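You operate a simulated robot arm through the tools that you are given. There is no shell and no other tool.

You run a simulated robot arm. Do the job below in one go: nothing can be reset, and whatever is moved stays where it is left.

## Task
Put things in order on the yellow bench. At the end: the purple weight stands on top of the beige beech tread; the blue rag stands where the purple weight stood; the orange packer stands where the blue rag stood; the pink clamp pad stands on top of the beige pine block; whatever was shut is shut again. Leave all else as you found it, and nothing knocked over.

Only the result counts: the job must be done as asked and must still hold three seconds after the hand-in. Knocking over, shifting, dropping, spilling or breaking anything else fails it.

## Robot
A 7-joint arm with a two-finger parallel gripper, fixed in place. Base frame: the origin is at the foot of the arm, x ahead of it, y to its left, z up; the work surface is at about z = 850. Lengths are in mm, angles in degrees, forces in N, time in s.
With the tool pointing down near the work surface it reaches from about 240 to 680 mm from the base axis. Its first joint turns from -66.0 to 66.0 degrees. Payload 2.4 kg.
The tool frame sits at the grasp point between the pads (the TCP): z along the fingers, y along the line on which they close. The tips reach 30 mm beyond it. Largest opening 94 mm; finger width 28, thickness 10; the body of the gripper, 50 by 96 mm, starts 55 mm behind the TCP.
Orientation is that of the tool frame in the base frame, as a unit quaternion [x, y, z, w]. With the fingers straight down and closing along the base's y, the tool's x points along the base's -x, its y along +y and its z along -z.

## Interface
- The arm moves only by the tool step_arm. Its argument "plan" is a list of rows, each a list of 3 entries, a list of its own where there are three numbers: the shift along the tool's x, y, z in units of 300 mm (1.0 is 300 mm), then the turn, a rotation vector about the tool's x, y, z in units of 45 degrees (1.0 is 45 degrees), then the opening, from 0 (shut) to 1 (fully open). In form: [[[x, y, z], [wx, wy, wz], jaw], ...]. A call has 1 to 20 rows; each row is the pose to reach, as a shift and turn from the pose commanded when the call began, along the tool's axes at that moment. A call with a number of a shift or a turn outside -1 to 1 is refused whole. A row lasts 0.2 s, in which the tool goes at most 50 mm and 8.6 degrees; a call with a longer step from one row to the next is refused whole, and so is a gripper value outside its range. A pose out of reach is approached as far as the arm can. The call stops where the force on the tool passes 40 N (or 10 N more than at its start, if that is more) or the arm is blocked; 0.2 s more then pass. The fingers move at their own pace (about 153 mm/s each) and stop on an object; they squeeze with about 35 N. The grip force told is the motor's: it shows also when the fingers shut on nothing. Time passes only in rows, and 0.2 s behind the last, so rows that repeat a pose let the fingers close. The reply holds the time, the measured pose of the TCP, the force on the tool along the base axes, the opening and the grip force, in the units named above and with some noise, with the torque about the TCP (base axes, N m) and any sound that the robot's microphone picked up.
- Cameras (640 x 400 px; columns grow to the right, rows downward): "scene" is fixed at [33.1, 473.4, 1439.1]; the picture's right is [-0.79, -0.62, 0.00], its down [-0.39, 0.49, -0.78] and it looks along [0.48, -0.61, -0.62] (base axes); focal length 311 px, centre (320, 200). "wrist" rides on the gripper at [76, 14, -102] in the tool frame; the picture's right is [-0.18, 0.98, 0.00], its down [-0.75, -0.14, -0.64] and it looks along [-0.63, -0.12, 0.77] (tool axes); focal length 243 px, centre (320, 200). There is no depth. A picture from a camera that has moved, and an enlarged one, comes with that camera's place and axes in the base frame and with its lens.
- get_image(camera): a new picture of that camera. The clock stands still meanwhile.
- enlarge(camera, box): a new picture of the part [left, top, right, bottom] of that camera's present view, enlarged. The clock stands still meanwhile.
- finish_job(): hands the job in; it is judged then, once.

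Nothing tells you positions but the pictures and the camera data. Unless the task says otherwise, let go and move clear before handing in.

The tools are called after "Emit:" as name(argument=value, ...) on one line, values as JSON. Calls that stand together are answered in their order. step_arm: Moves the arm, as the interface text tells. Its arguments: {"type":"object","properties":{"plan":{"type":"array","items":{"type":"array"}}},"required":["plan"]} The other tools are called the same way: get_image (camera) takes a picture; enlarge (camera, box) takes an enlarged picture of a part of a camera's view; finish_job () hands the job in.

At the start:

```text
time_s: 0.0
tcp_pos: [428.0, -126.3, 1186.3]
tool_rot: [-0.001, 1.0, 0.0, 0.0]
contact_force: [0.7, 0.1, -0.4]
wrist_torque: [-0.02, -0.03, 0.03]
opening: 94.1
grasp_force: 0.1
```

scene: 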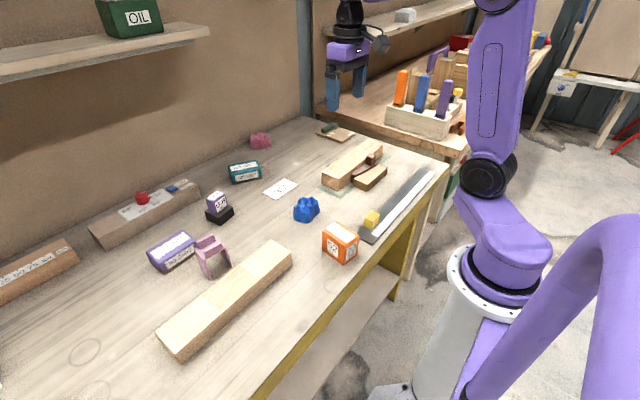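
wrist: 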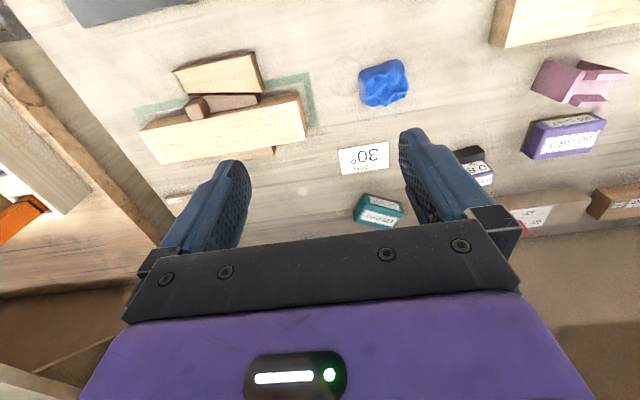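

I see a bench with many small items: a purple block, a pink clamp-like part, a blue rag, an orange box, wooden pieces and strips. I'll look at the details before moving anything.

Emit:
enlarge(camera="scene", box=[80, 120, 320, 270])

Emit:
enlarge(camera="scene", box=[240, 110, 480, 260])

Emit:
enlarge(camera="scene", box=[0, 210, 300, 400])

Emit:
enlarge(camera="wrist", box=[320, 0, 640, 200])

Emit:
enlarge(camera="wrist", box=[60, 0, 380, 200])

```text
2.67 times, centred on (200, 195) of scene
camera zoom: at [33.1, 473.4, 1439.1], right [-0.79, -0.62, 0.0], down [-0.39, 0.49, -0.78], along [0.48, -0.61, -0.62], focal length 830 px, centre (640, 213)
```

zoom: 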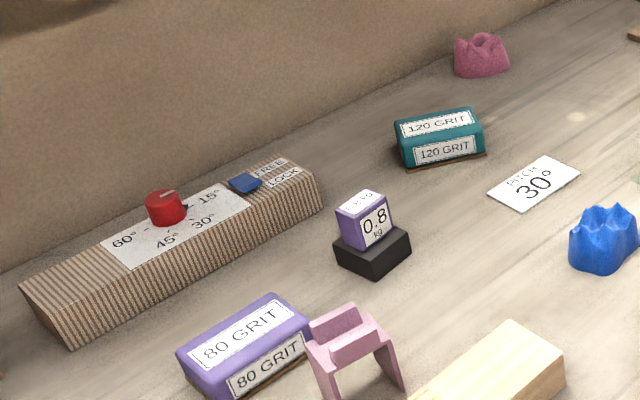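

```text
2.67 times, centred on (360, 185) of scene
camera zoom: at [33.1, 473.4, 1439.1], right [-0.79, -0.62, 0.0], down [-0.39, 0.49, -0.78], along [0.48, -0.61, -0.62], focal length 830 px, centre (213, 240)
```

zoom: 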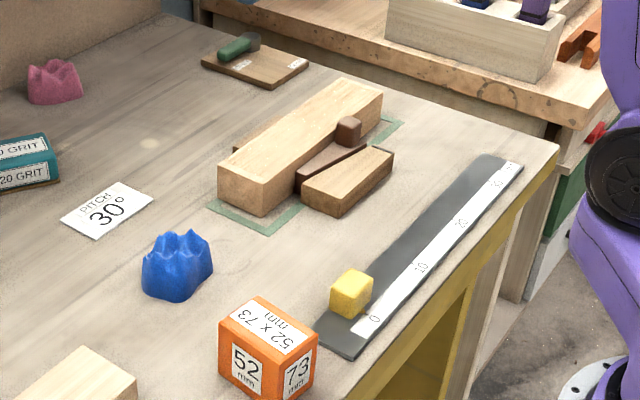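

```text
2.11 times, centred on (150, 305) of scene
camera zoom: at [33.1, 473.4, 1439.1], right [-0.79, -0.62, 0.0], down [-0.39, 0.49, -0.78], along [0.48, -0.61, -0.62], focal length 655 px, centre (678, -21)
```

zoom: 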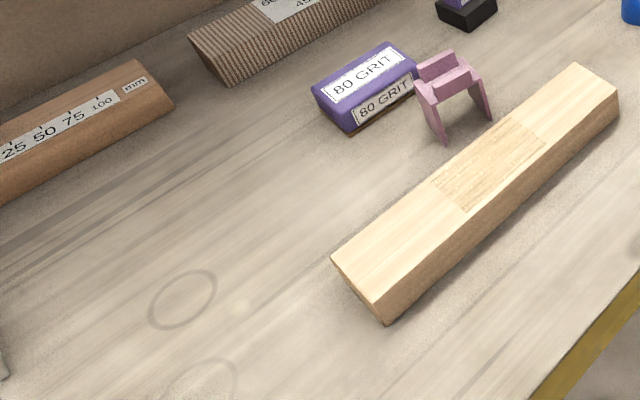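

```text
2.00 times, centred on (480, 100) of wrist
camera zoom: at [352.1, -112.7, 1288.4], right [0.18, 0.98, 0.0], down [0.75, -0.14, 0.64], along [0.63, -0.12, -0.77], focal length 485 px, centre (0, 400)
```

zoom: 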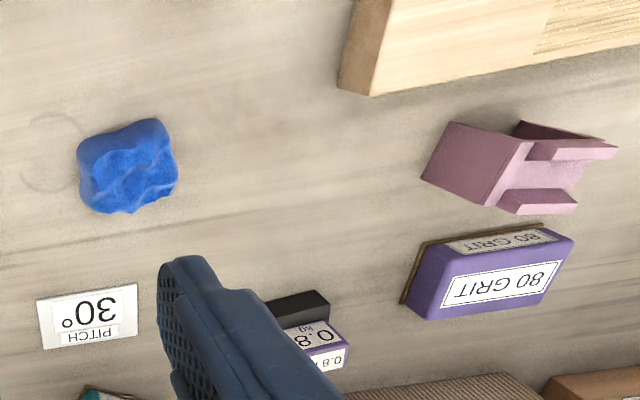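

```text
2.00 times, centred on (220, 100) of wrist
camera zoom: at [352.1, -112.7, 1288.4], right [0.18, 0.98, 0.0], down [0.75, -0.14, 0.64], along [0.63, -0.12, -0.77], focal length 485 px, centre (520, 400)
```

zoom: 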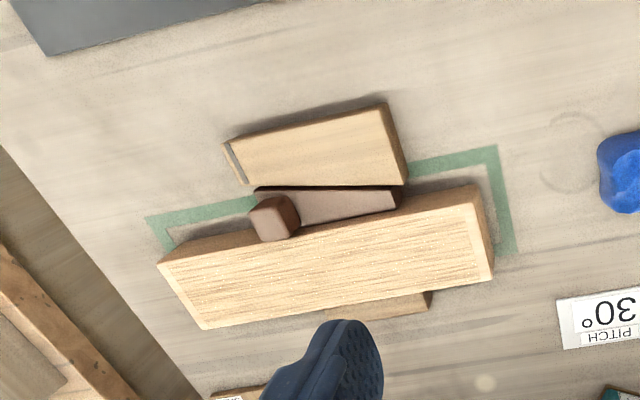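

I take the purple weight to be near (675, 135), the pink pad near (543, 244), the blue rag near (480, -30) and the orange packer near (320, 25). The two wood candidates are near (407, 298) and (482, -285). I'll move the wrist camera over the left half of the bench for a closer look.

Emit:
step_arm(plan=[[[-0.034, 0.12, 0.05], [0, 0, 0], 1], [[-0.068, 0.24, 0.1], [0, 0, 0], 1], [[-0.102, 0.36, 0.15], [0, 0, 0], 1], [[-0.136, 0.48, 0.2], [0, 0, 0], 1], [[-0.17, 0.6, 0.25], [0, 0, 0], 1], [[-0.2, 0.72, 0.3], [0, 0, 0], 1], [[-0.24, 0.85, 0.35], [0, 0, 0], 1], [[-0.24, 0.85, 0.45], [0, 0, 0], 1]])

Emit:
get_image(camera="wrist")

Emit:
get_image(camera="scene")

```text
time_s: 1.8
tcp_pos: [498.7, 129.5, 1053.5]
tool_rot: [0.0, 1.0, 0.0, 0.0]
contact_force: [0.1, -0.2, 0.0]
wrist_torque: [0.01, -0.04, 0.02]
opening: 93.8
grasp_force: 0.0
```

```text
taken
camera wrist: at [423.2, 143.2, 1154.8], right [0.18, 0.98, 0.0], down [0.75, -0.14, 0.64], along [0.63, -0.12, -0.77], focal length 243 px, centre (320, 200)
```

wrist: 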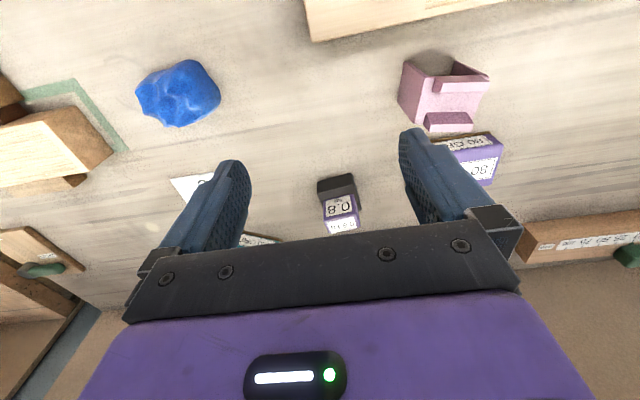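

```text
taken
```

scene: 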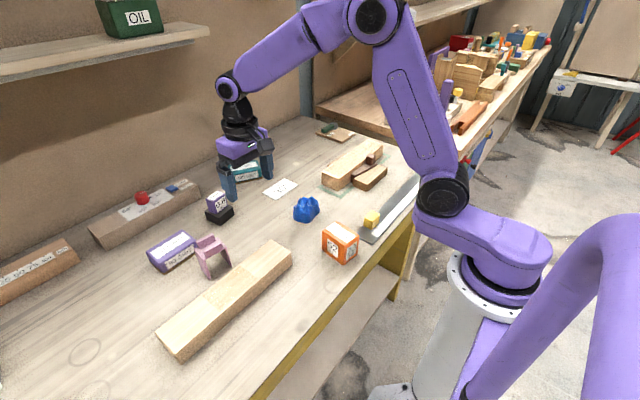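

Emit:
enlarge(camera="wrist", box=[270, 150, 430, 250])

Emit:
enlarge(camera="wrist", box=[360, 20, 520, 120])

Emit:
enlarge(camera="wrist", box=[0, 50, 240, 200])

Emit:
enlarge(camera="scene", box=[190, 170, 270, 220])

Emit:
enlarge(camera="scene", box=[310, 130, 406, 190])

Emit:
enlarge(camera="scene", box=[150, 230, 310, 330])

```text
4.00 times, centred on (350, 200) of wrist
camera zoom: at [423.2, 143.2, 1154.8], right [0.18, 0.98, 0.0], down [0.75, -0.14, 0.64], along [0.63, -0.12, -0.77], focal length 970 px, centre (200, 200)
```

zoom: 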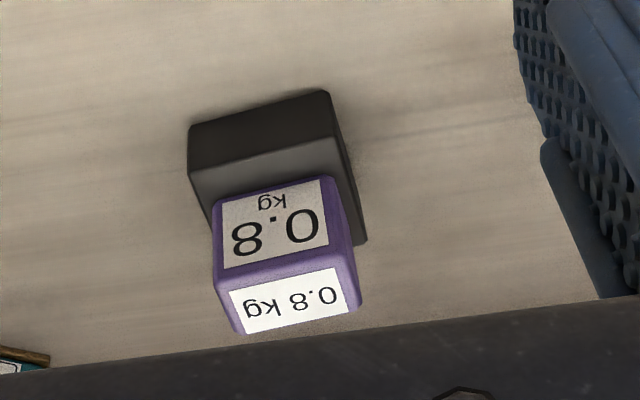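

```text
4.00 times, centred on (440, 70) of wrist
camera zoom: at [423.2, 143.2, 1154.8], right [0.18, 0.98, 0.0], down [0.75, -0.14, 0.64], along [0.63, -0.12, -0.77], focal length 970 px, centre (-160, 720)
```

zoom: 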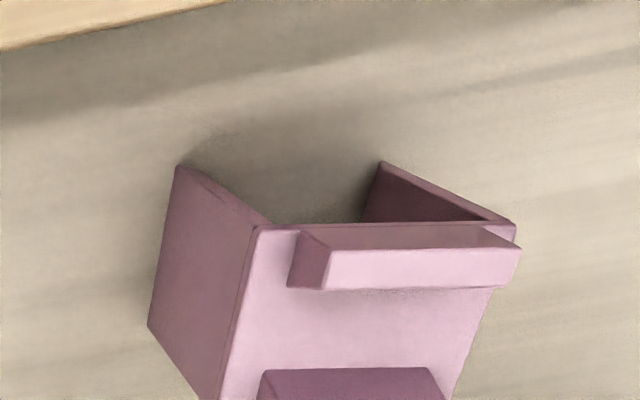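

```text
2.67 times, centred on (120, 125) of wrist
camera zoom: at [423.2, 143.2, 1154.8], right [0.18, 0.98, 0.0], down [0.75, -0.14, 0.64], along [0.63, -0.12, -0.77], focal length 647 px, centre (853, 400)
```

zoom: 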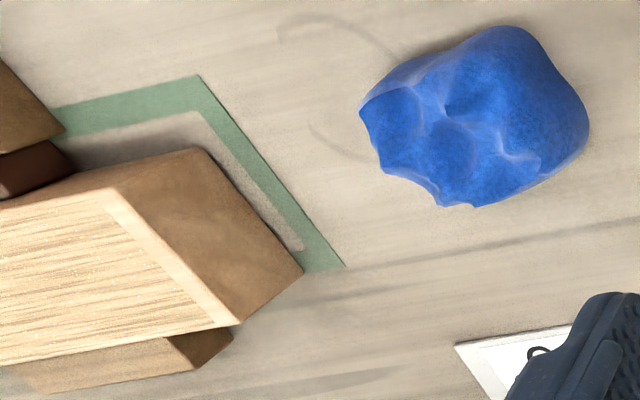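

```text
8.00 times, centred on (230, 195) of scene
camera zoom: at [33.1, 473.4, 1439.1], right [-0.79, -0.62, 0.0], down [-0.39, 0.49, -0.78], along [0.48, -0.61, -0.62], focal length 2488 px, centre (1040, 240)
```

zoom: 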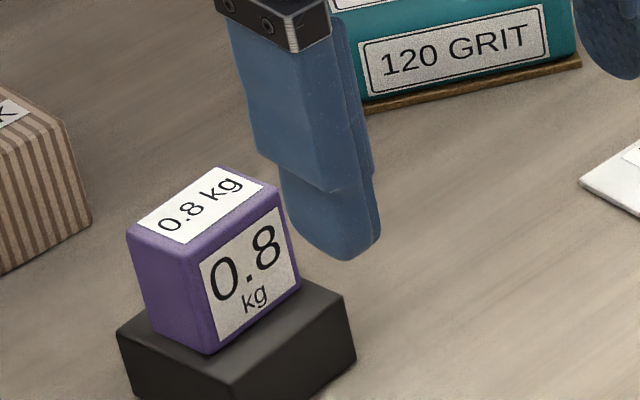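

```text
6.67 times, centred on (358, 160) of scene
camera zoom: at [33.1, 473.4, 1439.1], right [-0.79, -0.62, 0.0], down [-0.39, 0.49, -0.78], along [0.48, -0.61, -0.62], focal length 2074 px, centre (67, 467)
```

zoom: 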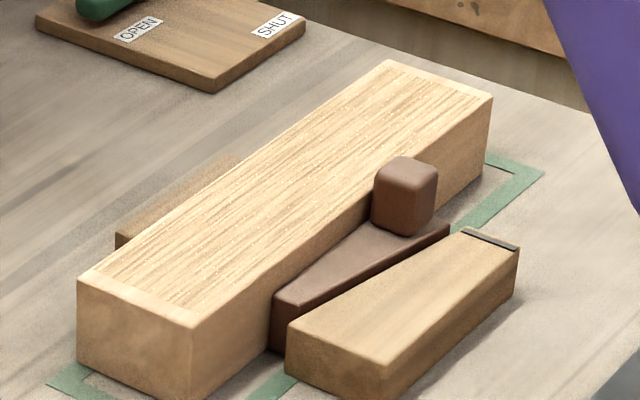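

```text
4.00 times, centred on (230, 280) of scene
camera zoom: at [33.1, 473.4, 1439.1], right [-0.79, -0.62, 0.0], down [-0.39, 0.49, -0.78], along [0.48, -0.61, -0.62], focal length 1244 px, centre (680, -120)
```

zoom: 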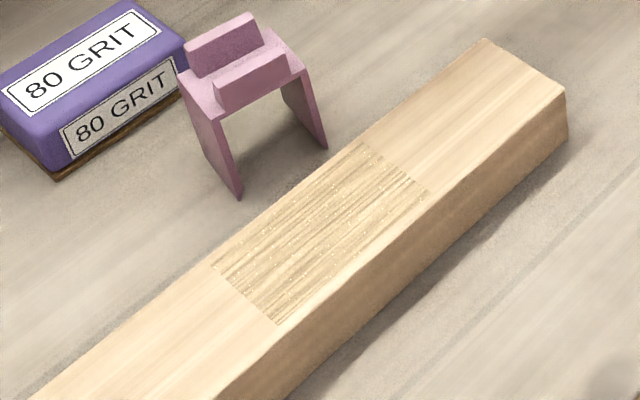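

The weight stands on, or has, a black base, and at the back right there is a board marked OPEN/SHUT. I'll look closely at that board and at the wedge fixture.

Emit:
step_arm(plan=[[[0.0, -0.16, 0.0], [0, 0, 0], 1], [[0.0, -0.32, 0.0], [0, 0, 0], 1], [[0.0, -0.48, 0.0], [0, 0, 0], 1], [[0.0, -0.64, 0.0], [0, 0, 0], 1], [[0.0, -0.8, 0.0], [0, 0, 0], 1], [[0.0, -0.95, 0.0], [0, 0, 0], 1], [[0.04, -1.0, 0.0], [0, 0, 0], 1]])

Emit:
get_image(camera="wrist")

Emit:
enlarge(camera="scene", box=[180, 160, 276, 220])

Emit:
enlarge(camera="scene", box=[80, 160, 240, 260])

Emit:
enlarge(camera="scene", box=[300, 110, 396, 170])

```text
time_s: 3.4
tcp_pos: [487.1, -172.3, 1051.6]
tool_rot: [0.0, 1.0, 0.0, 0.0]
contact_force: [-0.6, -0.1, 0.6]
wrist_torque: [0.0, 0.01, -0.01]
opening: 93.8
grasp_force: 0.0
```

```text
taken
camera wrist: at [411.6, -159.0, 1153.1], right [0.18, 0.98, 0.0], down [0.75, -0.14, 0.64], along [0.63, -0.12, -0.77], focal length 243 px, centre (320, 200)
```

wrist: 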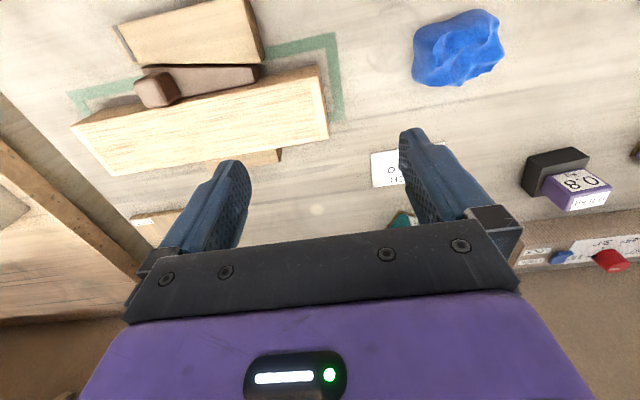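

```text
6.67 times, centred on (228, 190) of scene
camera zoom: at [33.2, 473.4, 1439.1], right [-0.79, -0.62, 0.0], down [-0.39, 0.49, -0.78], along [0.48, -0.61, -0.62], focal length 2074 px, centre (933, 267)
```

zoom: 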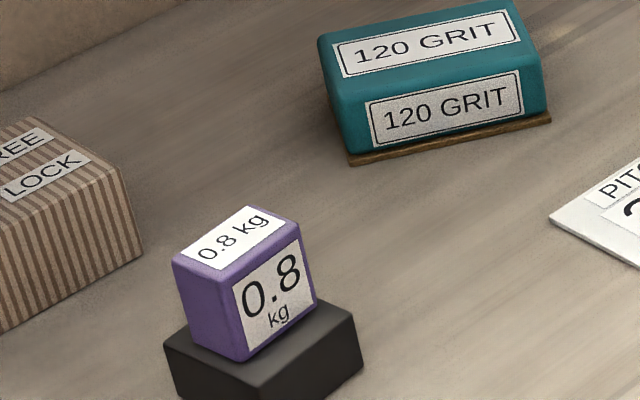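

```text
4.00 times, centred on (160, 210) of scene
camera zoom: at [33.2, 473.4, 1439.1], right [-0.79, -0.62, 0.0], down [-0.39, 0.49, -0.78], along [0.48, -0.61, -0.62], focal length 1244 px, centre (960, 160)
```

zoom: 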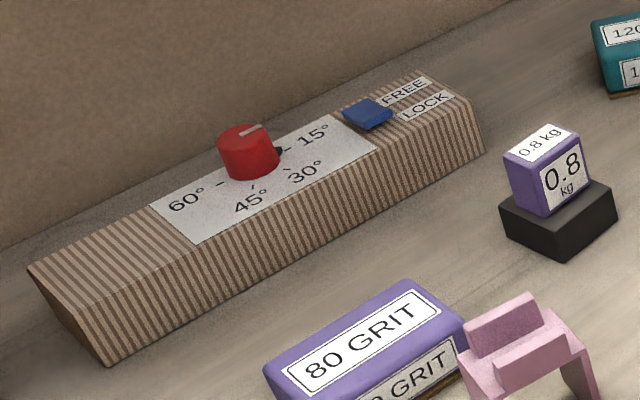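

```text
6.67 times, centred on (348, 140) of scene
camera zoom: at [33.2, 473.4, 1439.1], right [-0.79, -0.62, 0.0], down [-0.39, 0.49, -0.78], along [0.48, -0.61, -0.62], focal length 2074 px, centre (133, 600)
```

zoom: 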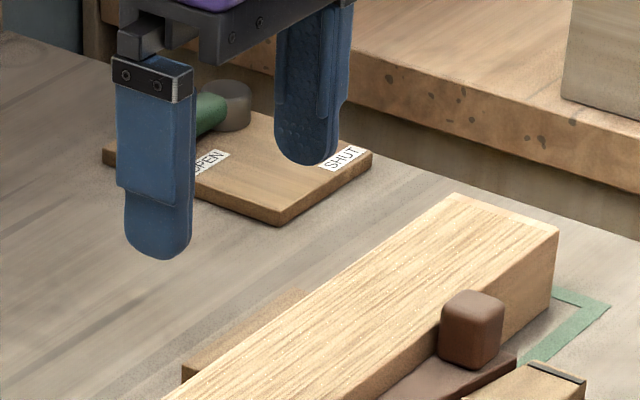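

The OPEN/SHUT lever is already at OPEN and isn't part of the job. I'll look closely at the wood in the wedge fixture, then at the loose long piece, to decide which is the tread and which is the block.

Emit:
step_arm(plan=[[[0.07, -0.11, 0.03], [0, 0, 0], 1], [[0.14, -0.22, 0.06], [0, 0, 0], 1], [[0.21, -0.33, 0.09], [0, 0, 0], 1], [[0.29, -0.42, 0.12], [0, 0, 0], 1]])

Emit:
get_image(camera="wrist")

Emit:
enlarge(camera="wrist", box=[160, 0, 480, 200])

Emit:
enlarge(camera="scene", box=[140, 220, 300, 370])

```text
time_s: 4.4
tcp_pos: [401.6, -298.5, 1016.0]
tool_rot: [0.0, 1.0, 0.0, 0.001]
contact_force: [-0.1, -0.3, -0.7]
wrist_torque: [0.0, -0.03, -0.03]
opening: 94.2
grasp_force: 0.0
```

```text
taken
camera wrist: at [325.1, -285.2, 1116.9], right [0.18, 0.98, 0.0], down [0.75, -0.14, 0.64], along [0.63, -0.12, -0.77], focal length 243 px, centre (320, 200)
```

wrist: 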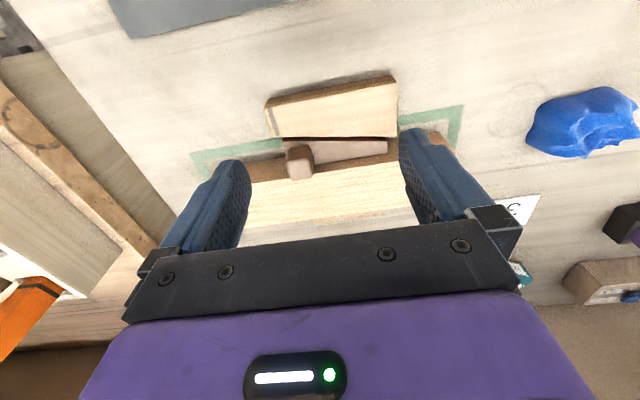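

```text
2.00 times, centred on (320, 100) of wrist
camera zoom: at [325.1, -285.2, 1116.9], right [0.18, 0.98, 0.0], down [0.75, -0.14, 0.64], along [0.63, -0.12, -0.77], focal length 485 px, centre (320, 400)
```

zoom: 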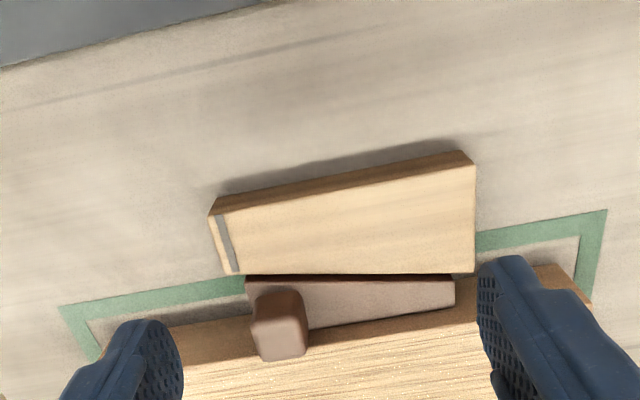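

```text
2.67 times, centred on (220, 295) of scene
camera zoom: at [33.1, 473.4, 1439.1], right [-0.79, -0.62, 0.0], down [-0.39, 0.49, -0.78], along [0.48, -0.61, -0.62], focal length 830 px, centre (587, -53)
```

zoom: 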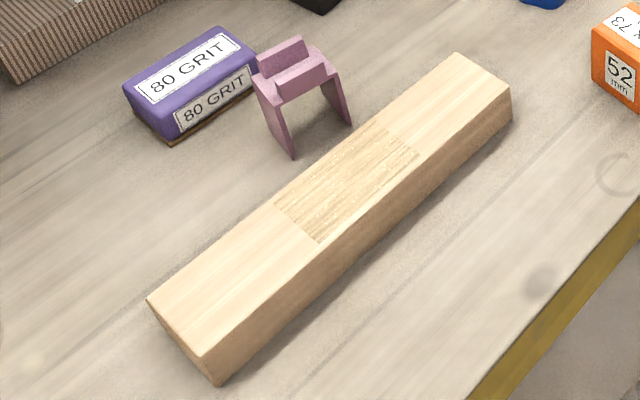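

The fixture holds a piece about 277×66×50 mm with a wedge against a stop, and the loose piece is about 300×70×35 mm. I'll look at the wood grain of both from close range.

Emit:
step_arm(plan=[[[-0.13, 0.0, 0.0], [0, 0, 0], 1], [[-0.26, 0.0, 0.03], [0, 0, 0], 1], [[-0.38, 0.0, 0.09], [0, 0, 0], 1]])

Emit:
get_image(camera="wrist")

Emit:
enlarge(camera="wrist", box=[160, 0, 480, 200])

```text
time_s: 5.2
tcp_pos: [515.1, -295.6, 988.1]
tool_rot: [0.0, 1.0, 0.0, 0.001]
contact_force: [-0.5, 0.6, -0.2]
wrist_torque: [-0.01, 0.03, -0.01]
opening: 93.9
grasp_force: 0.1
```

```text
taken
camera wrist: at [440.2, -282.9, 1090.2], right [0.18, 0.98, 0.0], down [0.75, -0.14, 0.64], along [0.63, -0.12, -0.77], focal length 243 px, centre (320, 200)
```

wrist: 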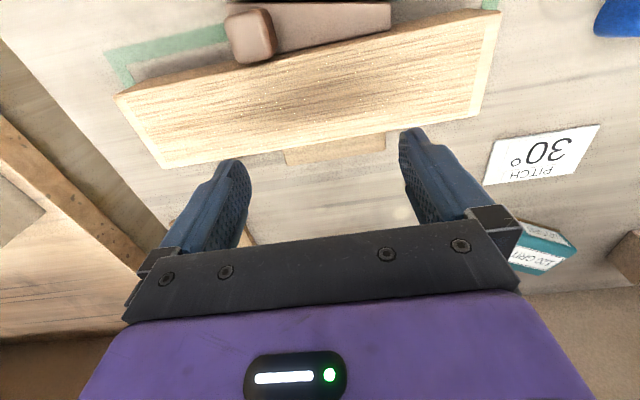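

```text
2.00 times, centred on (320, 100) of wrist
camera zoom: at [440.2, -282.9, 1090.2], right [0.18, 0.98, 0.0], down [0.75, -0.14, 0.64], along [0.63, -0.12, -0.77], focal length 485 px, centre (320, 400)
```

zoom: 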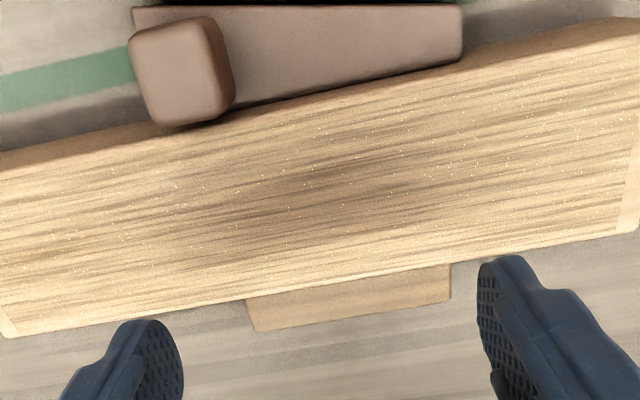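

The clamped piece has a fully rough top, like a work part to be sanded. Next I'll look at the loose piece from the same range.

Emit:
step_arm(plan=[[[0.02, 0.14, -0.04], [0, 0, 0], 1], [[0.04, 0.3, -0.08], [0, 0, 0], 1], [[0.06, 0.46, -0.08], [0, 0, 0], 1], [[0.08, 0.62, -0.08], [0, 0, 0], 1], [[0.1, 0.78, -0.08], [0, 0, 0], 1], [[0.12, 0.94, -0.08], [0, 0, 0], 1], [[0.12, 1.0, -0.08], [0, 0, 0], 1]])

Emit:
step_arm(plan=[[[0.0, 0.15, 0.0], [0, 0, 0], 1], [[0.0, 0.3, 0.0], [0, 0, 0], 1], [[0.0, 0.45, 0.0], [0, 0, 0], 1], [[0.0, 0.6, 0.0], [0, 0, 0], 1], [[0.0, 0.75, 0.02], [0, 0, 0], 1], [[0.0, 0.9, 0.06], [0, 0, 0], 1]])

Emit:
get_image(camera="wrist")

Emit:
enlarge(camera="wrist", box=[160, 0, 480, 200])

Emit:
enlarge(camera="scene", box=[310, 120, 406, 180])

```text
time_s: 6.8
tcp_pos: [479.0, 4.7, 1012.2]
tool_rot: [0.0, 1.0, 0.0, 0.0]
contact_force: [0.7, 0.1, -0.3]
wrist_torque: [0.01, -0.01, 0.01]
opening: 93.8
grasp_force: 0.1
```

```text
time_s: 8.2
tcp_pos: [479.3, 271.4, 994.6]
tool_rot: [0.0, 1.0, 0.0, 0.0]
contact_force: [0.1, -0.9, 0.0]
wrist_torque: [-0.02, -0.03, -0.01]
opening: 94.1
grasp_force: 0.2
```

```text
taken
camera wrist: at [403.6, 285.0, 1096.5], right [0.18, 0.98, 0.0], down [0.75, -0.14, 0.64], along [0.63, -0.12, -0.77], focal length 243 px, centre (320, 200)
```

wrist: 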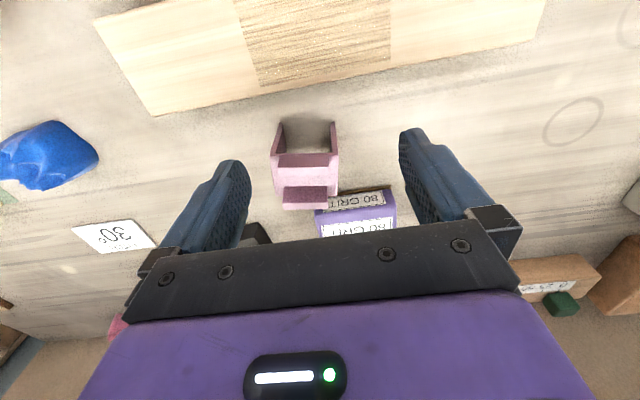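

```text
2.00 times, centred on (320, 100) of wrist
camera zoom: at [403.6, 285.0, 1096.5], right [0.18, 0.98, 0.0], down [0.75, -0.14, 0.64], along [0.63, -0.12, -0.77], focal length 485 px, centre (320, 400)
```

zoom: 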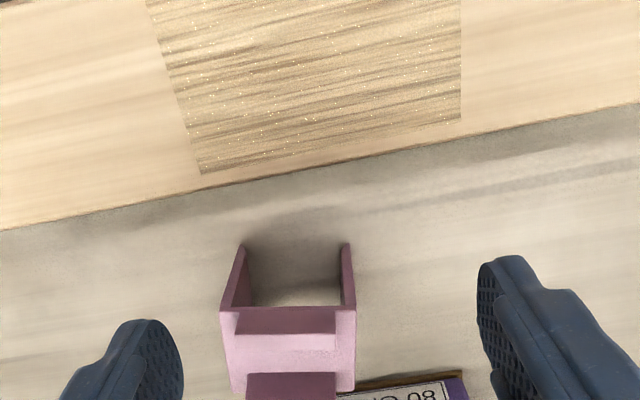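

```text
6.67 times, centred on (358, 150) of scene
camera zoom: at [33.2, 473.4, 1439.1], right [-0.79, -0.62, 0.0], down [-0.39, 0.49, -0.78], along [0.48, -0.61, -0.62], focal length 2074 px, centre (67, 533)
```

zoom: 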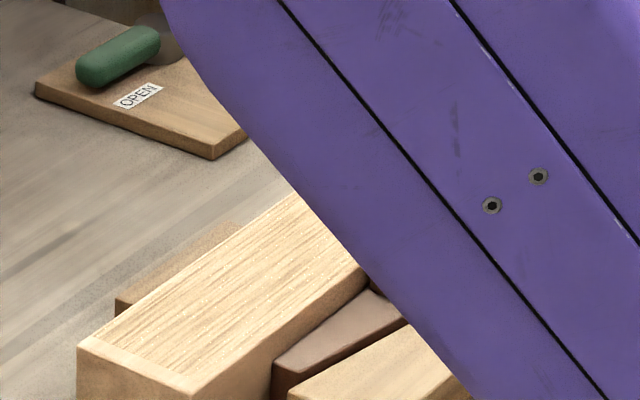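

The loose piece looks pale, and the clamped piece looks slightly warmer. I'll compare faces that point the same way at high enlargement.

Emit:
enlarge(camera="scene", box=[322, 168, 346, 183])

Emit:
enlarge(camera="scene", box=[158, 332, 190, 352])

Emit:
enlarge(camera="scene", box=[260, 240, 300, 265])

Emit:
enlarge(camera="scene", box=[195, 230, 243, 260])

Emit:
enlarge(camera="wrist", box=[240, 100, 400, 200])

```text
16.00 times, centred on (334, 176) of scene
camera zoom: at [33.2, 473.4, 1439.1], right [-0.79, -0.62, 0.0], down [-0.39, 0.49, -0.78], along [0.48, -0.61, -0.62], focal length 4977 px, centre (96, 592)
```

zoom: 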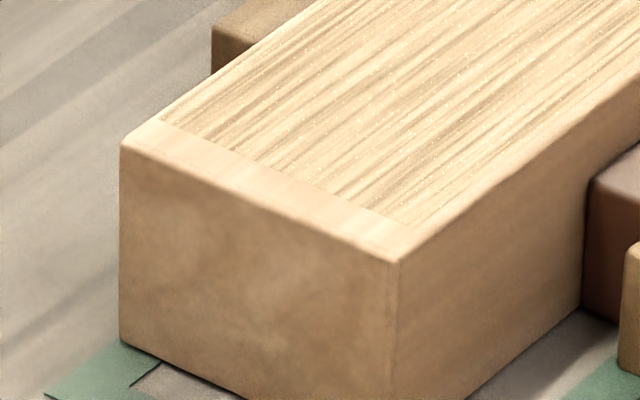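

```text
16.00 times, centred on (174, 342) of scene
camera zoom: at [33.2, 473.4, 1439.1], right [-0.79, -0.62, 0.0], down [-0.39, 0.49, -0.78], along [0.48, -0.61, -0.62], focal length 4977 px, centre (2656, -2072)
```

zoom: 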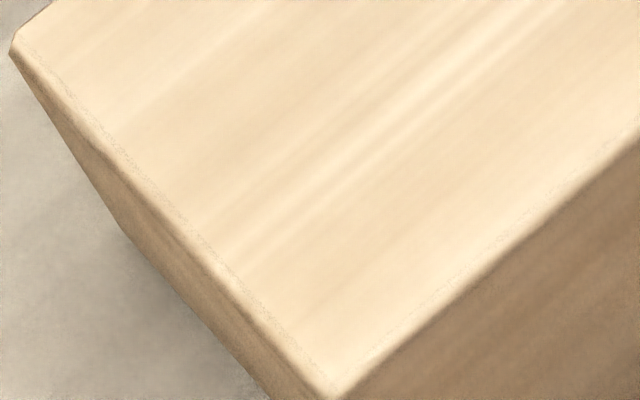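

```text
16.00 times, centred on (280, 252) of scene
camera zoom: at [33.2, 473.4, 1439.1], right [-0.79, -0.62, 0.0], down [-0.39, 0.49, -0.78], along [0.48, -0.61, -0.62], focal length 4977 px, centre (960, -640)
```

zoom: 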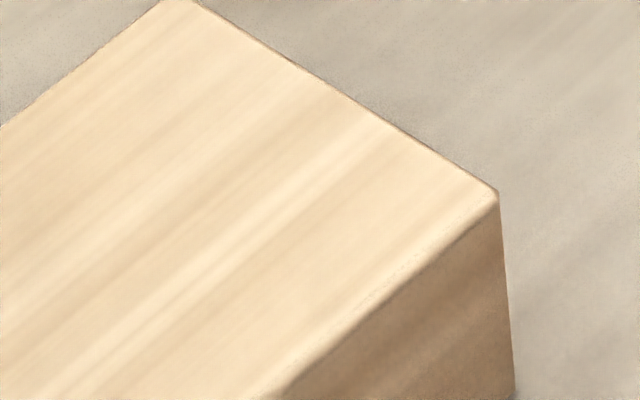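

```text
13.33 times, centred on (219, 245) of scene
camera zoom: at [33.2, 473.4, 1439.1], right [-0.79, -0.62, 0.0], down [-0.39, 0.49, -0.78], along [0.48, -0.61, -0.62], focal length 4148 px, centre (1667, -400)
```

zoom: 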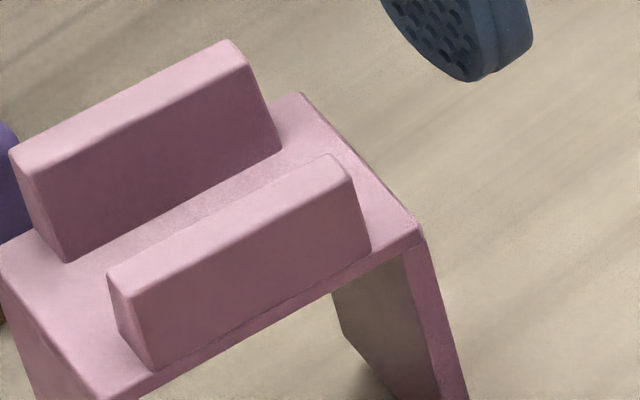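

```text
4.00 times, centred on (320, 150) of wrist
camera zoom: at [403.6, 285.0, 1096.5], right [0.18, 0.98, 0.0], down [0.75, -0.14, 0.64], along [0.63, -0.12, -0.77], focal length 970 px, centre (320, 400)
```

zoom: 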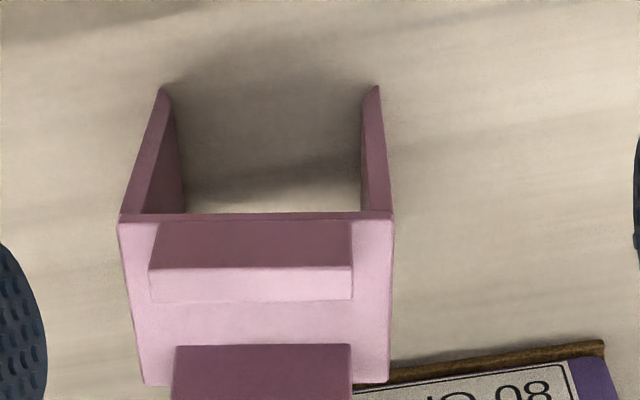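

The clamped piece has a faintly pinkish tone, and it is the bench's main work part. The loose one is yellowish with broad streaks. So I take the clamped piece as the beech tread and the loose one as the pine block. Next I'll look closely at the weight and its black base.

Emit:
step_arm(plan=[[[-0.06, -0.12, -0.03], [0, 0, 0], 1], [[-0.12, -0.24, -0.03], [0, 0, 0], 1], [[-0.2, -0.36, -0.03], [0, 0, 0], 1], [[-0.27, -0.47, -0.03], [0, 0, 0], 1]])

Emit:
get_image(camera="wrist")

Emit:
enlarge(camera="wrist", box=[250, 110, 410, 210])

Emit:
enlarge(camera="scene", box=[194, 183, 242, 228])

```text
time_s: 9.2
tcp_pos: [560.8, 131.0, 1004.7]
tool_rot: [0.0, 1.0, 0.0, -0.001]
contact_force: [-0.4, -0.2, -0.3]
wrist_torque: [-0.01, 0.01, 0.02]
opening: 94.1
grasp_force: 0.0
```

```text
taken
camera wrist: at [484.5, 144.6, 1105.1], right [0.18, 0.98, 0.0], down [0.75, -0.14, 0.64], along [0.63, -0.12, -0.77], focal length 243 px, centre (320, 200)
```

wrist: 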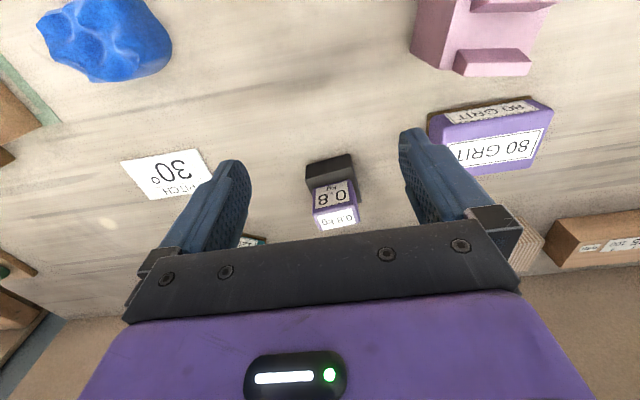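

```text
4.00 times, centred on (330, 160) of wrist
camera zoom: at [484.5, 144.6, 1105.1], right [0.18, 0.98, 0.0], down [0.75, -0.14, 0.64], along [0.63, -0.12, -0.77], focal length 970 px, centre (280, 360)
```

zoom: 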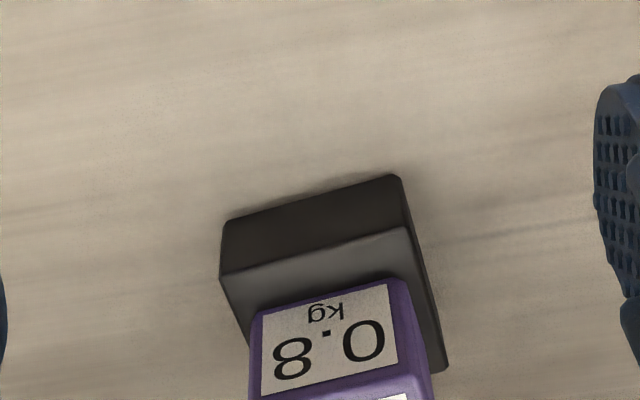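

```text
8.89 times, centred on (218, 206) of scene
camera zoom: at [33.1, 473.4, 1439.1], right [-0.79, -0.62, 0.0], down [-0.39, 0.49, -0.78], along [0.48, -0.61, -0.62], focal length 2765 px, centre (1227, 151)
```

zoom: 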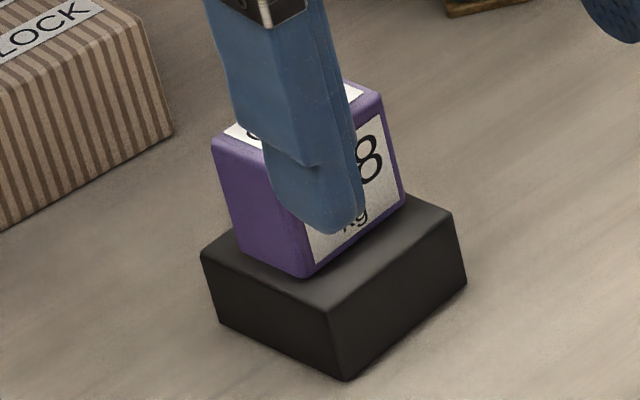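

The purple cube, about 40 mm wide, sits on a black base about 54 mm square and 28 mm tall, slightly off-centre. The base may be a separate item, so I'll grip only the cube, lift a little, and see whether the base comes along. First I move above it.

Emit:
step_arm(plan=[[[-0.13, 0.0, 0.0], [0, 0, -0.05], 1], [[-0.26, 0.0, 0.05], [0, 0, -0.1], 1], [[-0.36, -0.01, 0.1], [0, 0, -0.156], 1], [[-0.36, -0.01, 0.115], [0, 0, -0.156], 1]])

Emit:
get_image(camera="wrist")

Emit:
enlarge(camera="scene", box=[180, 165, 260, 235])

```text
time_s: 10.2
tcp_pos: [668.4, 129.9, 970.0]
tool_rot: [-0.061, 0.998, 0.0, -0.001]
contact_force: [-0.1, 0.4, -0.5]
wrist_torque: [0.0, -0.03, 0.0]
opening: 93.9
grasp_force: 0.0
```

```text
taken
camera wrist: at [592.1, 133.4, 1071.1], right [0.06, 1.0, 0.0], down [0.77, -0.05, 0.64], along [0.64, -0.04, -0.77], focal length 243 px, centre (320, 200)
```

wrist: 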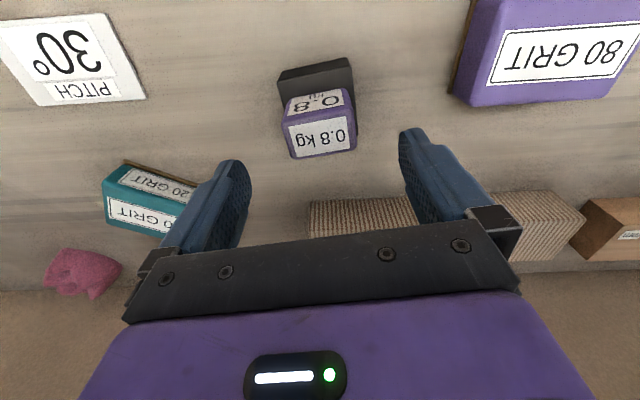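

```text
5.71 times, centred on (220, 200) of scene
camera zoom: at [33.2, 473.4, 1439.1], right [-0.79, -0.62, 0.0], down [-0.39, 0.49, -0.78], along [0.48, -0.61, -0.62], focal length 1778 px, centre (891, 200)
```

zoom: 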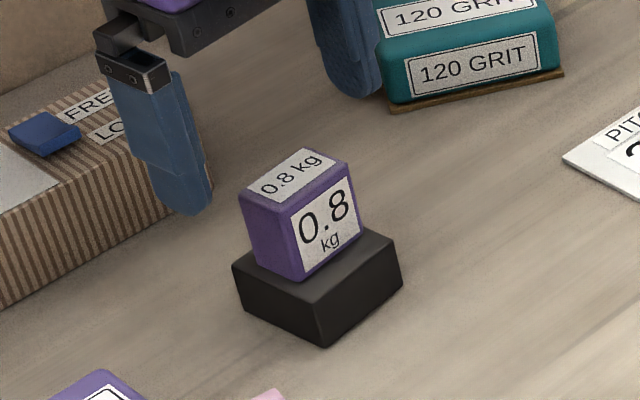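

The arm reached (668, 130) with the tool straight down. I'll enlarge the wrist view to fix the cube's exact centre.

Emit:
enlarge(camera="wrist", box=[240, 40, 400, 180])

```text
2.86 times, centred on (320, 110) of wrist
camera zoom: at [592.1, 133.4, 1071.1], right [0.06, 1.0, 0.0], down [0.77, -0.05, 0.64], along [0.64, -0.04, -0.77], focal length 693 px, centre (320, 457)
```

zoom: 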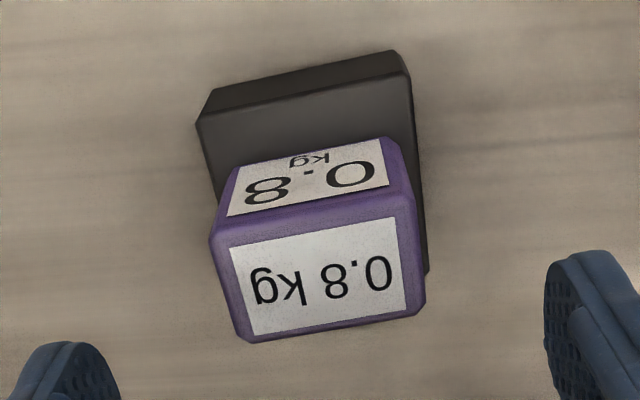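

The cube is 44×27 mm, centred at about (663.5, 129.5) on the base, with its top near z = 919. I'll descend with the tips just above the black base, close on the cube and lift 10 mm as a test.

Emit:
step_arm(plan=[[[0.0167, 0.0, 0.1], [0, 0, 0], 1], [[0.0167, 0.0, 0.18], [0, 0, 0], 1], [[0.0167, 0.0, 0.193], [0, 0, 0], 1]])

Emit:
enlarge(camera="scene", box=[180, 165, 260, 235])

Emit:
get_image(camera="wrist")

```text
time_s: 11.0
tcp_pos: [662.8, 128.1, 911.4]
tool_rot: [-0.061, 0.998, 0.0, -0.001]
contact_force: [0.0, -0.3, 0.6]
wrist_torque: [-0.02, -0.01, 0.0]
opening: 94.1
grasp_force: 0.1
```

```text
5.71 times, centred on (220, 200) of scene
camera zoom: at [33.1, 473.4, 1439.1], right [-0.79, -0.62, 0.0], down [-0.39, 0.49, -0.78], along [0.48, -0.61, -0.62], focal length 1778 px, centre (891, 200)
```

zoom: 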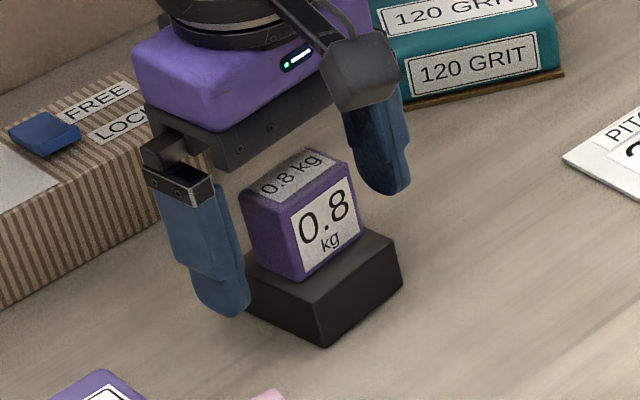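

```text
taken
camera wrist: at [586.6, 132.3, 1012.6], right [0.06, 1.0, 0.0], down [0.76, -0.05, 0.64], along [0.64, -0.04, -0.77], focal length 243 px, centre (320, 200)
```

wrist: 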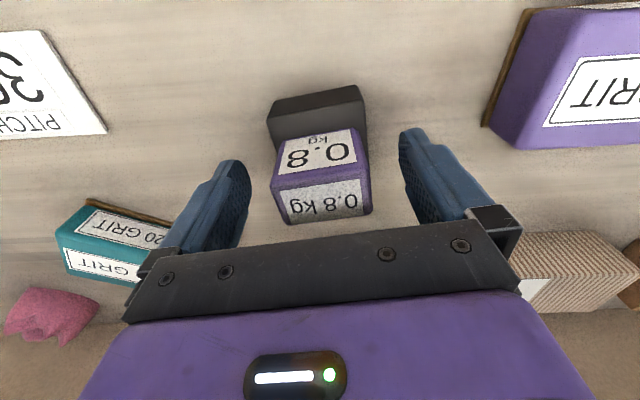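

The cube is centred between the fingers, so I close and lift slightly.

Emit:
step_arm(plan=[[[0, 0, 0], [0, 0, 0], 0.3], [[0, 0, 0], [0, 0, 0], 0], [[0, 0, 0], [0, 0, 0], 0], [[0, 0, 0], [0, 0, 0], 0]])

Emit:
step_arm(plan=[[[0, 0, -0.015], [0, 0, 0], 0], [[0, 0, -0.035], [0, 0, 0], 0], [[0, 0, -0.035], [0, 0, 0], 0]])

Emit:
enlarge(camera="scene", box=[180, 165, 260, 235])

Emit:
get_image(camera="wrist")

```text
time_s: 12.0
tcp_pos: [664.0, 128.0, 912.2]
tool_rot: [-0.061, 0.998, 0.0, 0.0]
contact_force: [0.8, 0.9, 2.9]
wrist_torque: [0.02, -0.08, 0.06]
opening: 50.2
grasp_force: 35.0
```

```text
time_s: 12.8
tcp_pos: [663.1, 129.0, 921.4]
tool_rot: [-0.061, 0.998, 0.0, 0.0]
contact_force: [0.9, -0.7, -7.7]
wrist_torque: [0.01, -0.02, 0.02]
opening: 50.2
grasp_force: 34.9
```

```text
5.71 times, centred on (220, 200) of scene
camera zoom: at [33.3, 473.5, 1439.1], right [-0.79, -0.62, 0.0], down [-0.39, 0.49, -0.78], along [0.48, -0.61, -0.62], focal length 1778 px, centre (891, 200)
```

zoom: 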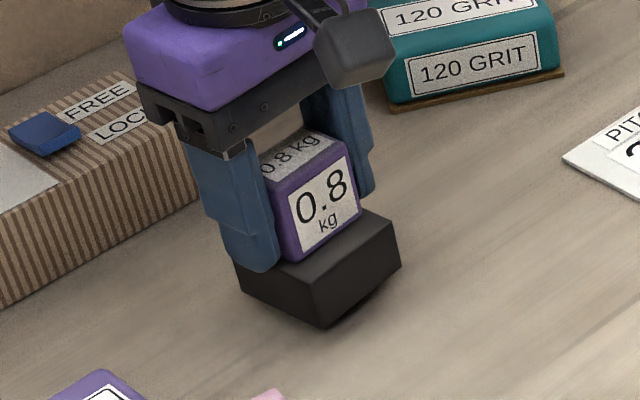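

```text
taken
camera wrist: at [587.2, 132.6, 1023.7], right [0.06, 1.0, 0.0], down [0.77, -0.05, 0.64], along [0.64, -0.04, -0.77], focal length 243 px, centre (320, 200)
```

wrist: 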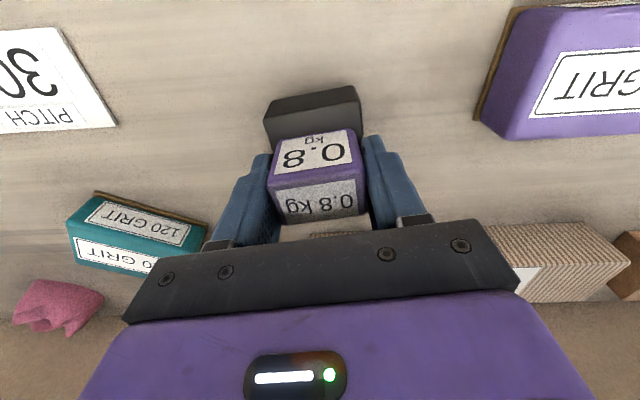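

The black base lifted together with the cube and the load reads about 7.7 N (0.8 kg), so the base is part of the weight. I'll now carry it to the top of the clamped tread, around (501, -280), top z about 900.

Emit:
step_arm(plan=[[[0, 0, -0.1], [0, 0, 0], 0], [[0, 0, -0.22], [0, 0, 0], 0], [[0, 0, -0.35], [0, 0, 0], 0], [[0.06, -0.11, -0.35], [0, 0, 0], 0], [[0.12, -0.22, -0.35], [0, 0, 0], 0], [[0.18, -0.33, -0.35], [0, 0, 0], 0], [[0.24, -0.44, -0.35], [0, 0, 0.05], 0], [[0.3, -0.55, -0.35], [0, 0, 0.1], 0], [[0.35, -0.643, -0.35], [0, 0, 0.156], 0], [[0.35, -0.643, -0.35], [0, 0, 0.156], 0]])

```text
time_s: 15.0
tcp_pos: [580.6, -75.7, 1027.5]
tool_rot: [0.0, 1.0, 0.0, 0.0]
contact_force: [0.3, 0.1, -8.1]
wrist_torque: [0.03, -0.01, 0.01]
opening: 50.2
grasp_force: 34.5
```

The weight is held well. I continue to above the tread.

Emit:
step_arm(plan=[[[0.045, -0.115, 0], [0, 0, 0], 0], [[0.09, -0.23, 0], [0, 0, 0], 0], [[0.135, -0.345, 0], [0, 0, 0], 0], [[0.18, -0.46, 0], [0, 0, 0], 0], [[0.225, -0.575, 0], [0, 0, 0], 0], [[0.265, -0.681, 0], [0, 0, 0], 0], [[0.265, -0.681, 0.06], [0, 0, 0], 0], [[0.265, -0.681, 0.1], [0, 0, 0], 0], [[0.265, -0.681, 0.12], [0, 0, 0], 0]])

Emit:
get_image(camera="wrist")

Emit:
enlarge(camera="scene", box=[300, 100, 412, 200])

```text
time_s: 17.0
tcp_pos: [503.2, -280.0, 991.1]
tool_rot: [0.0, 1.0, 0.0, 0.0]
contact_force: [-0.5, 0.1, -7.4]
wrist_torque: [0.01, -0.02, 0.0]
opening: 50.4
grasp_force: 35.4
```

```text
taken
camera wrist: at [427.4, -268.0, 1091.9], right [0.18, 0.98, 0.0], down [0.75, -0.14, 0.64], along [0.63, -0.12, -0.77], focal length 243 px, centre (320, 200)
```

wrist: 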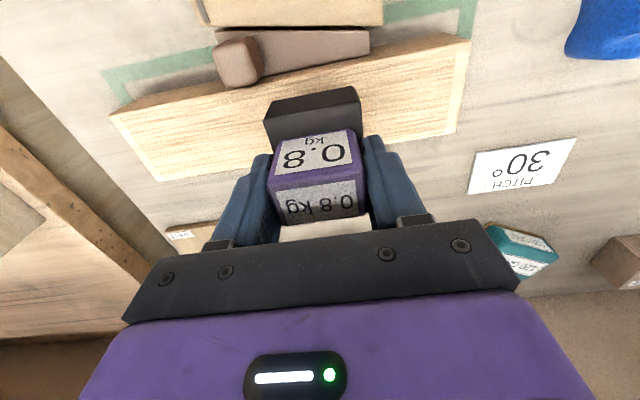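

```text
4.00 times, centred on (356, 150) of scene
camera zoom: at [33.3, 473.3, 1439.1], right [-0.79, -0.62, 0.0], down [-0.39, 0.49, -0.78], along [0.48, -0.61, -0.62], focal length 1244 px, centre (176, 400)
```

zoom: 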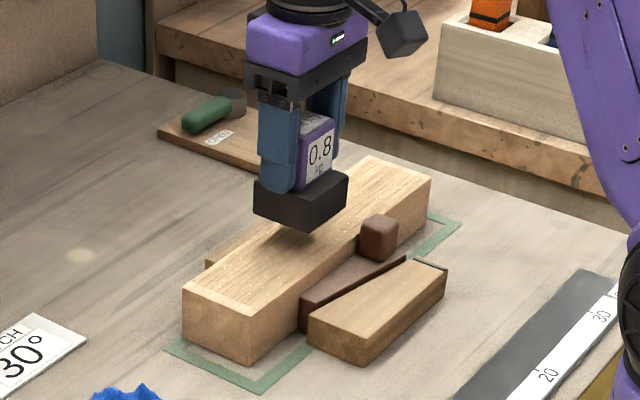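

The weight is centred over the tread. I'll lower it gently in small steps and watch the force.

Emit:
step_arm(plan=[[[0, 0, 0.04], [0, 0, 0], 0], [[0, 0, 0.07], [0, 0, 0], 0], [[0, 0, 0.085], [0, 0, 0], 0], [[0, 0, 0.085], [0, 0, 0], 0]])

Emit:
step_arm(plan=[[[0, 0, 0.004], [0, 0, 0], 0], [[0, 0, 0.007], [0, 0, 0], 0], [[0, 0, 0.007], [0, 0, 0], 0]])

Emit:
enlarge(camera="scene", box=[300, 110, 396, 190])

```text
time_s: 18.0
tcp_pos: [503.0, -280.6, 964.2]
tool_rot: [0.0, 1.0, -0.001, 0.001]
contact_force: [0.4, 0.5, -7.6]
wrist_torque: [0.0, 0.0, -0.01]
opening: 50.2
grasp_force: 34.7
```

```text
time_s: 18.8
tcp_pos: [501.4, -278.7, 963.9]
tool_rot: [0.0, 1.0, 0.001, 0.0]
contact_force: [0.0, -1.3, -8.2]
wrist_torque: [-0.04, -0.01, -0.01]
opening: 50.0
grasp_force: 35.3
```

```text
5.00 times, centred on (348, 150) of scene
camera zoom: at [33.3, 473.3, 1439.1], right [-0.79, -0.62, 0.0], down [-0.39, 0.49, -0.78], along [0.48, -0.61, -0.62], focal length 1555 px, centre (180, 450)
```

zoom: 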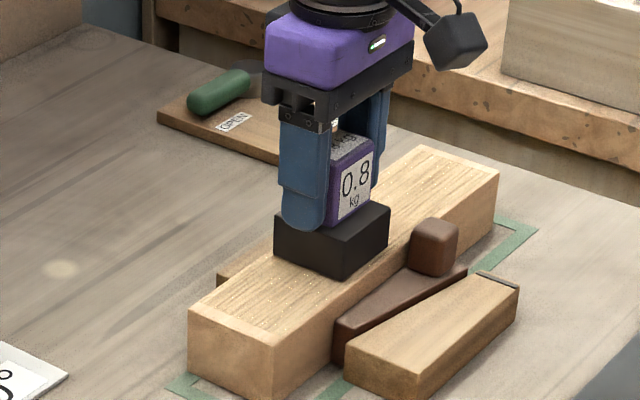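

Emit:
step_arm(plan=[[[0, 0, 0.003], [0, 0, 0], 0], [[0, 0, 0.005], [0, 0, 0], 0], [[0, 0, 0.005], [0, 0, 0], 0]])

Emit:
step_arm(plan=[[[0, 0, 0.003], [0, 0, 0], 0], [[0, 0, 0.005], [0, 0, 0], 0], [[0, 0, 0.005], [0, 0, 0], 0]])

```text
time_s: 19.6
tcp_pos: [503.4, -281.6, 961.6]
tool_rot: [0.0, 1.0, 0.001, 0.0]
contact_force: [-0.2, -0.2, -7.8]
wrist_torque: [0.0, -0.02, -0.03]
opening: 50.4
grasp_force: 34.8
```

```text
time_s: 20.4
tcp_pos: [502.5, -281.2, 961.4]
tool_rot: [0.0, 1.0, 0.0, 0.0]
contact_force: [-3.8, 3.3, 5.6]
wrist_torque: [0.24, 0.11, 0.09]
opening: 50.6
grasp_force: 34.9
```

Contact is made: the tread now carries the weight. I release and rise straight up.

Emit:
step_arm(plan=[[[0, 0, -0.001], [0, 0, 0], 0], [[0, 0, -0.001], [0, 0, 0], 0.7], [[0, 0, -0.001], [0, 0, 0], 0.9], [[0, 0, -0.05], [0, 0, 0], 0.9], [[0, 0, -0.15], [0, 0, 0], 0.9], [[0, 0, -0.28], [0, 0, 0], 0.9]])

Emit:
get_image(camera="wrist")

Emit:
enlarge(camera="scene", box=[300, 110, 396, 190])

```text
time_s: 21.8
tcp_pos: [502.2, -281.6, 1044.3]
tool_rot: [0.0, 1.0, -0.001, 0.0]
contact_force: [-0.4, 1.2, 1.0]
wrist_torque: [0.0, 0.03, 0.0]
opening: 84.7
grasp_force: 0.0
```

```text
taken
camera wrist: at [427.5, -267.0, 1146.2], right [0.18, 0.98, 0.0], down [0.75, -0.14, 0.64], along [0.63, -0.12, -0.77], focal length 243 px, centre (320, 200)
```

wrist: 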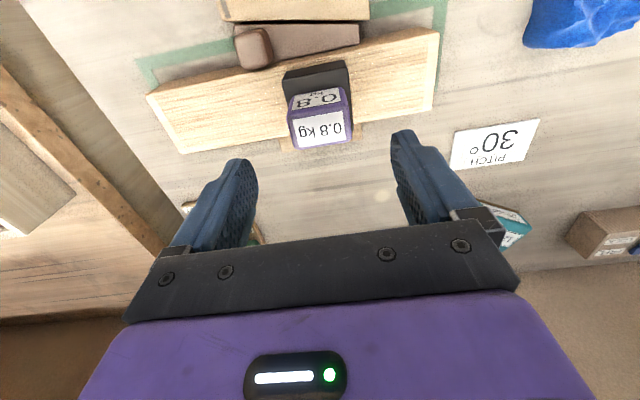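

```text
5.00 times, centred on (348, 150) of scene
camera zoom: at [33.1, 473.4, 1439.1], right [-0.79, -0.62, 0.0], down [-0.39, 0.49, -0.78], along [0.48, -0.61, -0.62], focal length 1555 px, centre (180, 450)
```

zoom: 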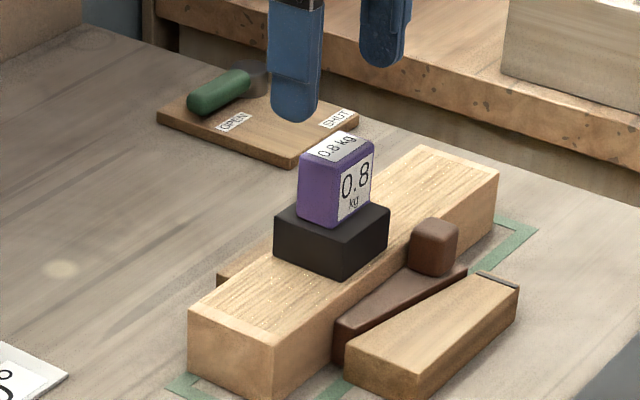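

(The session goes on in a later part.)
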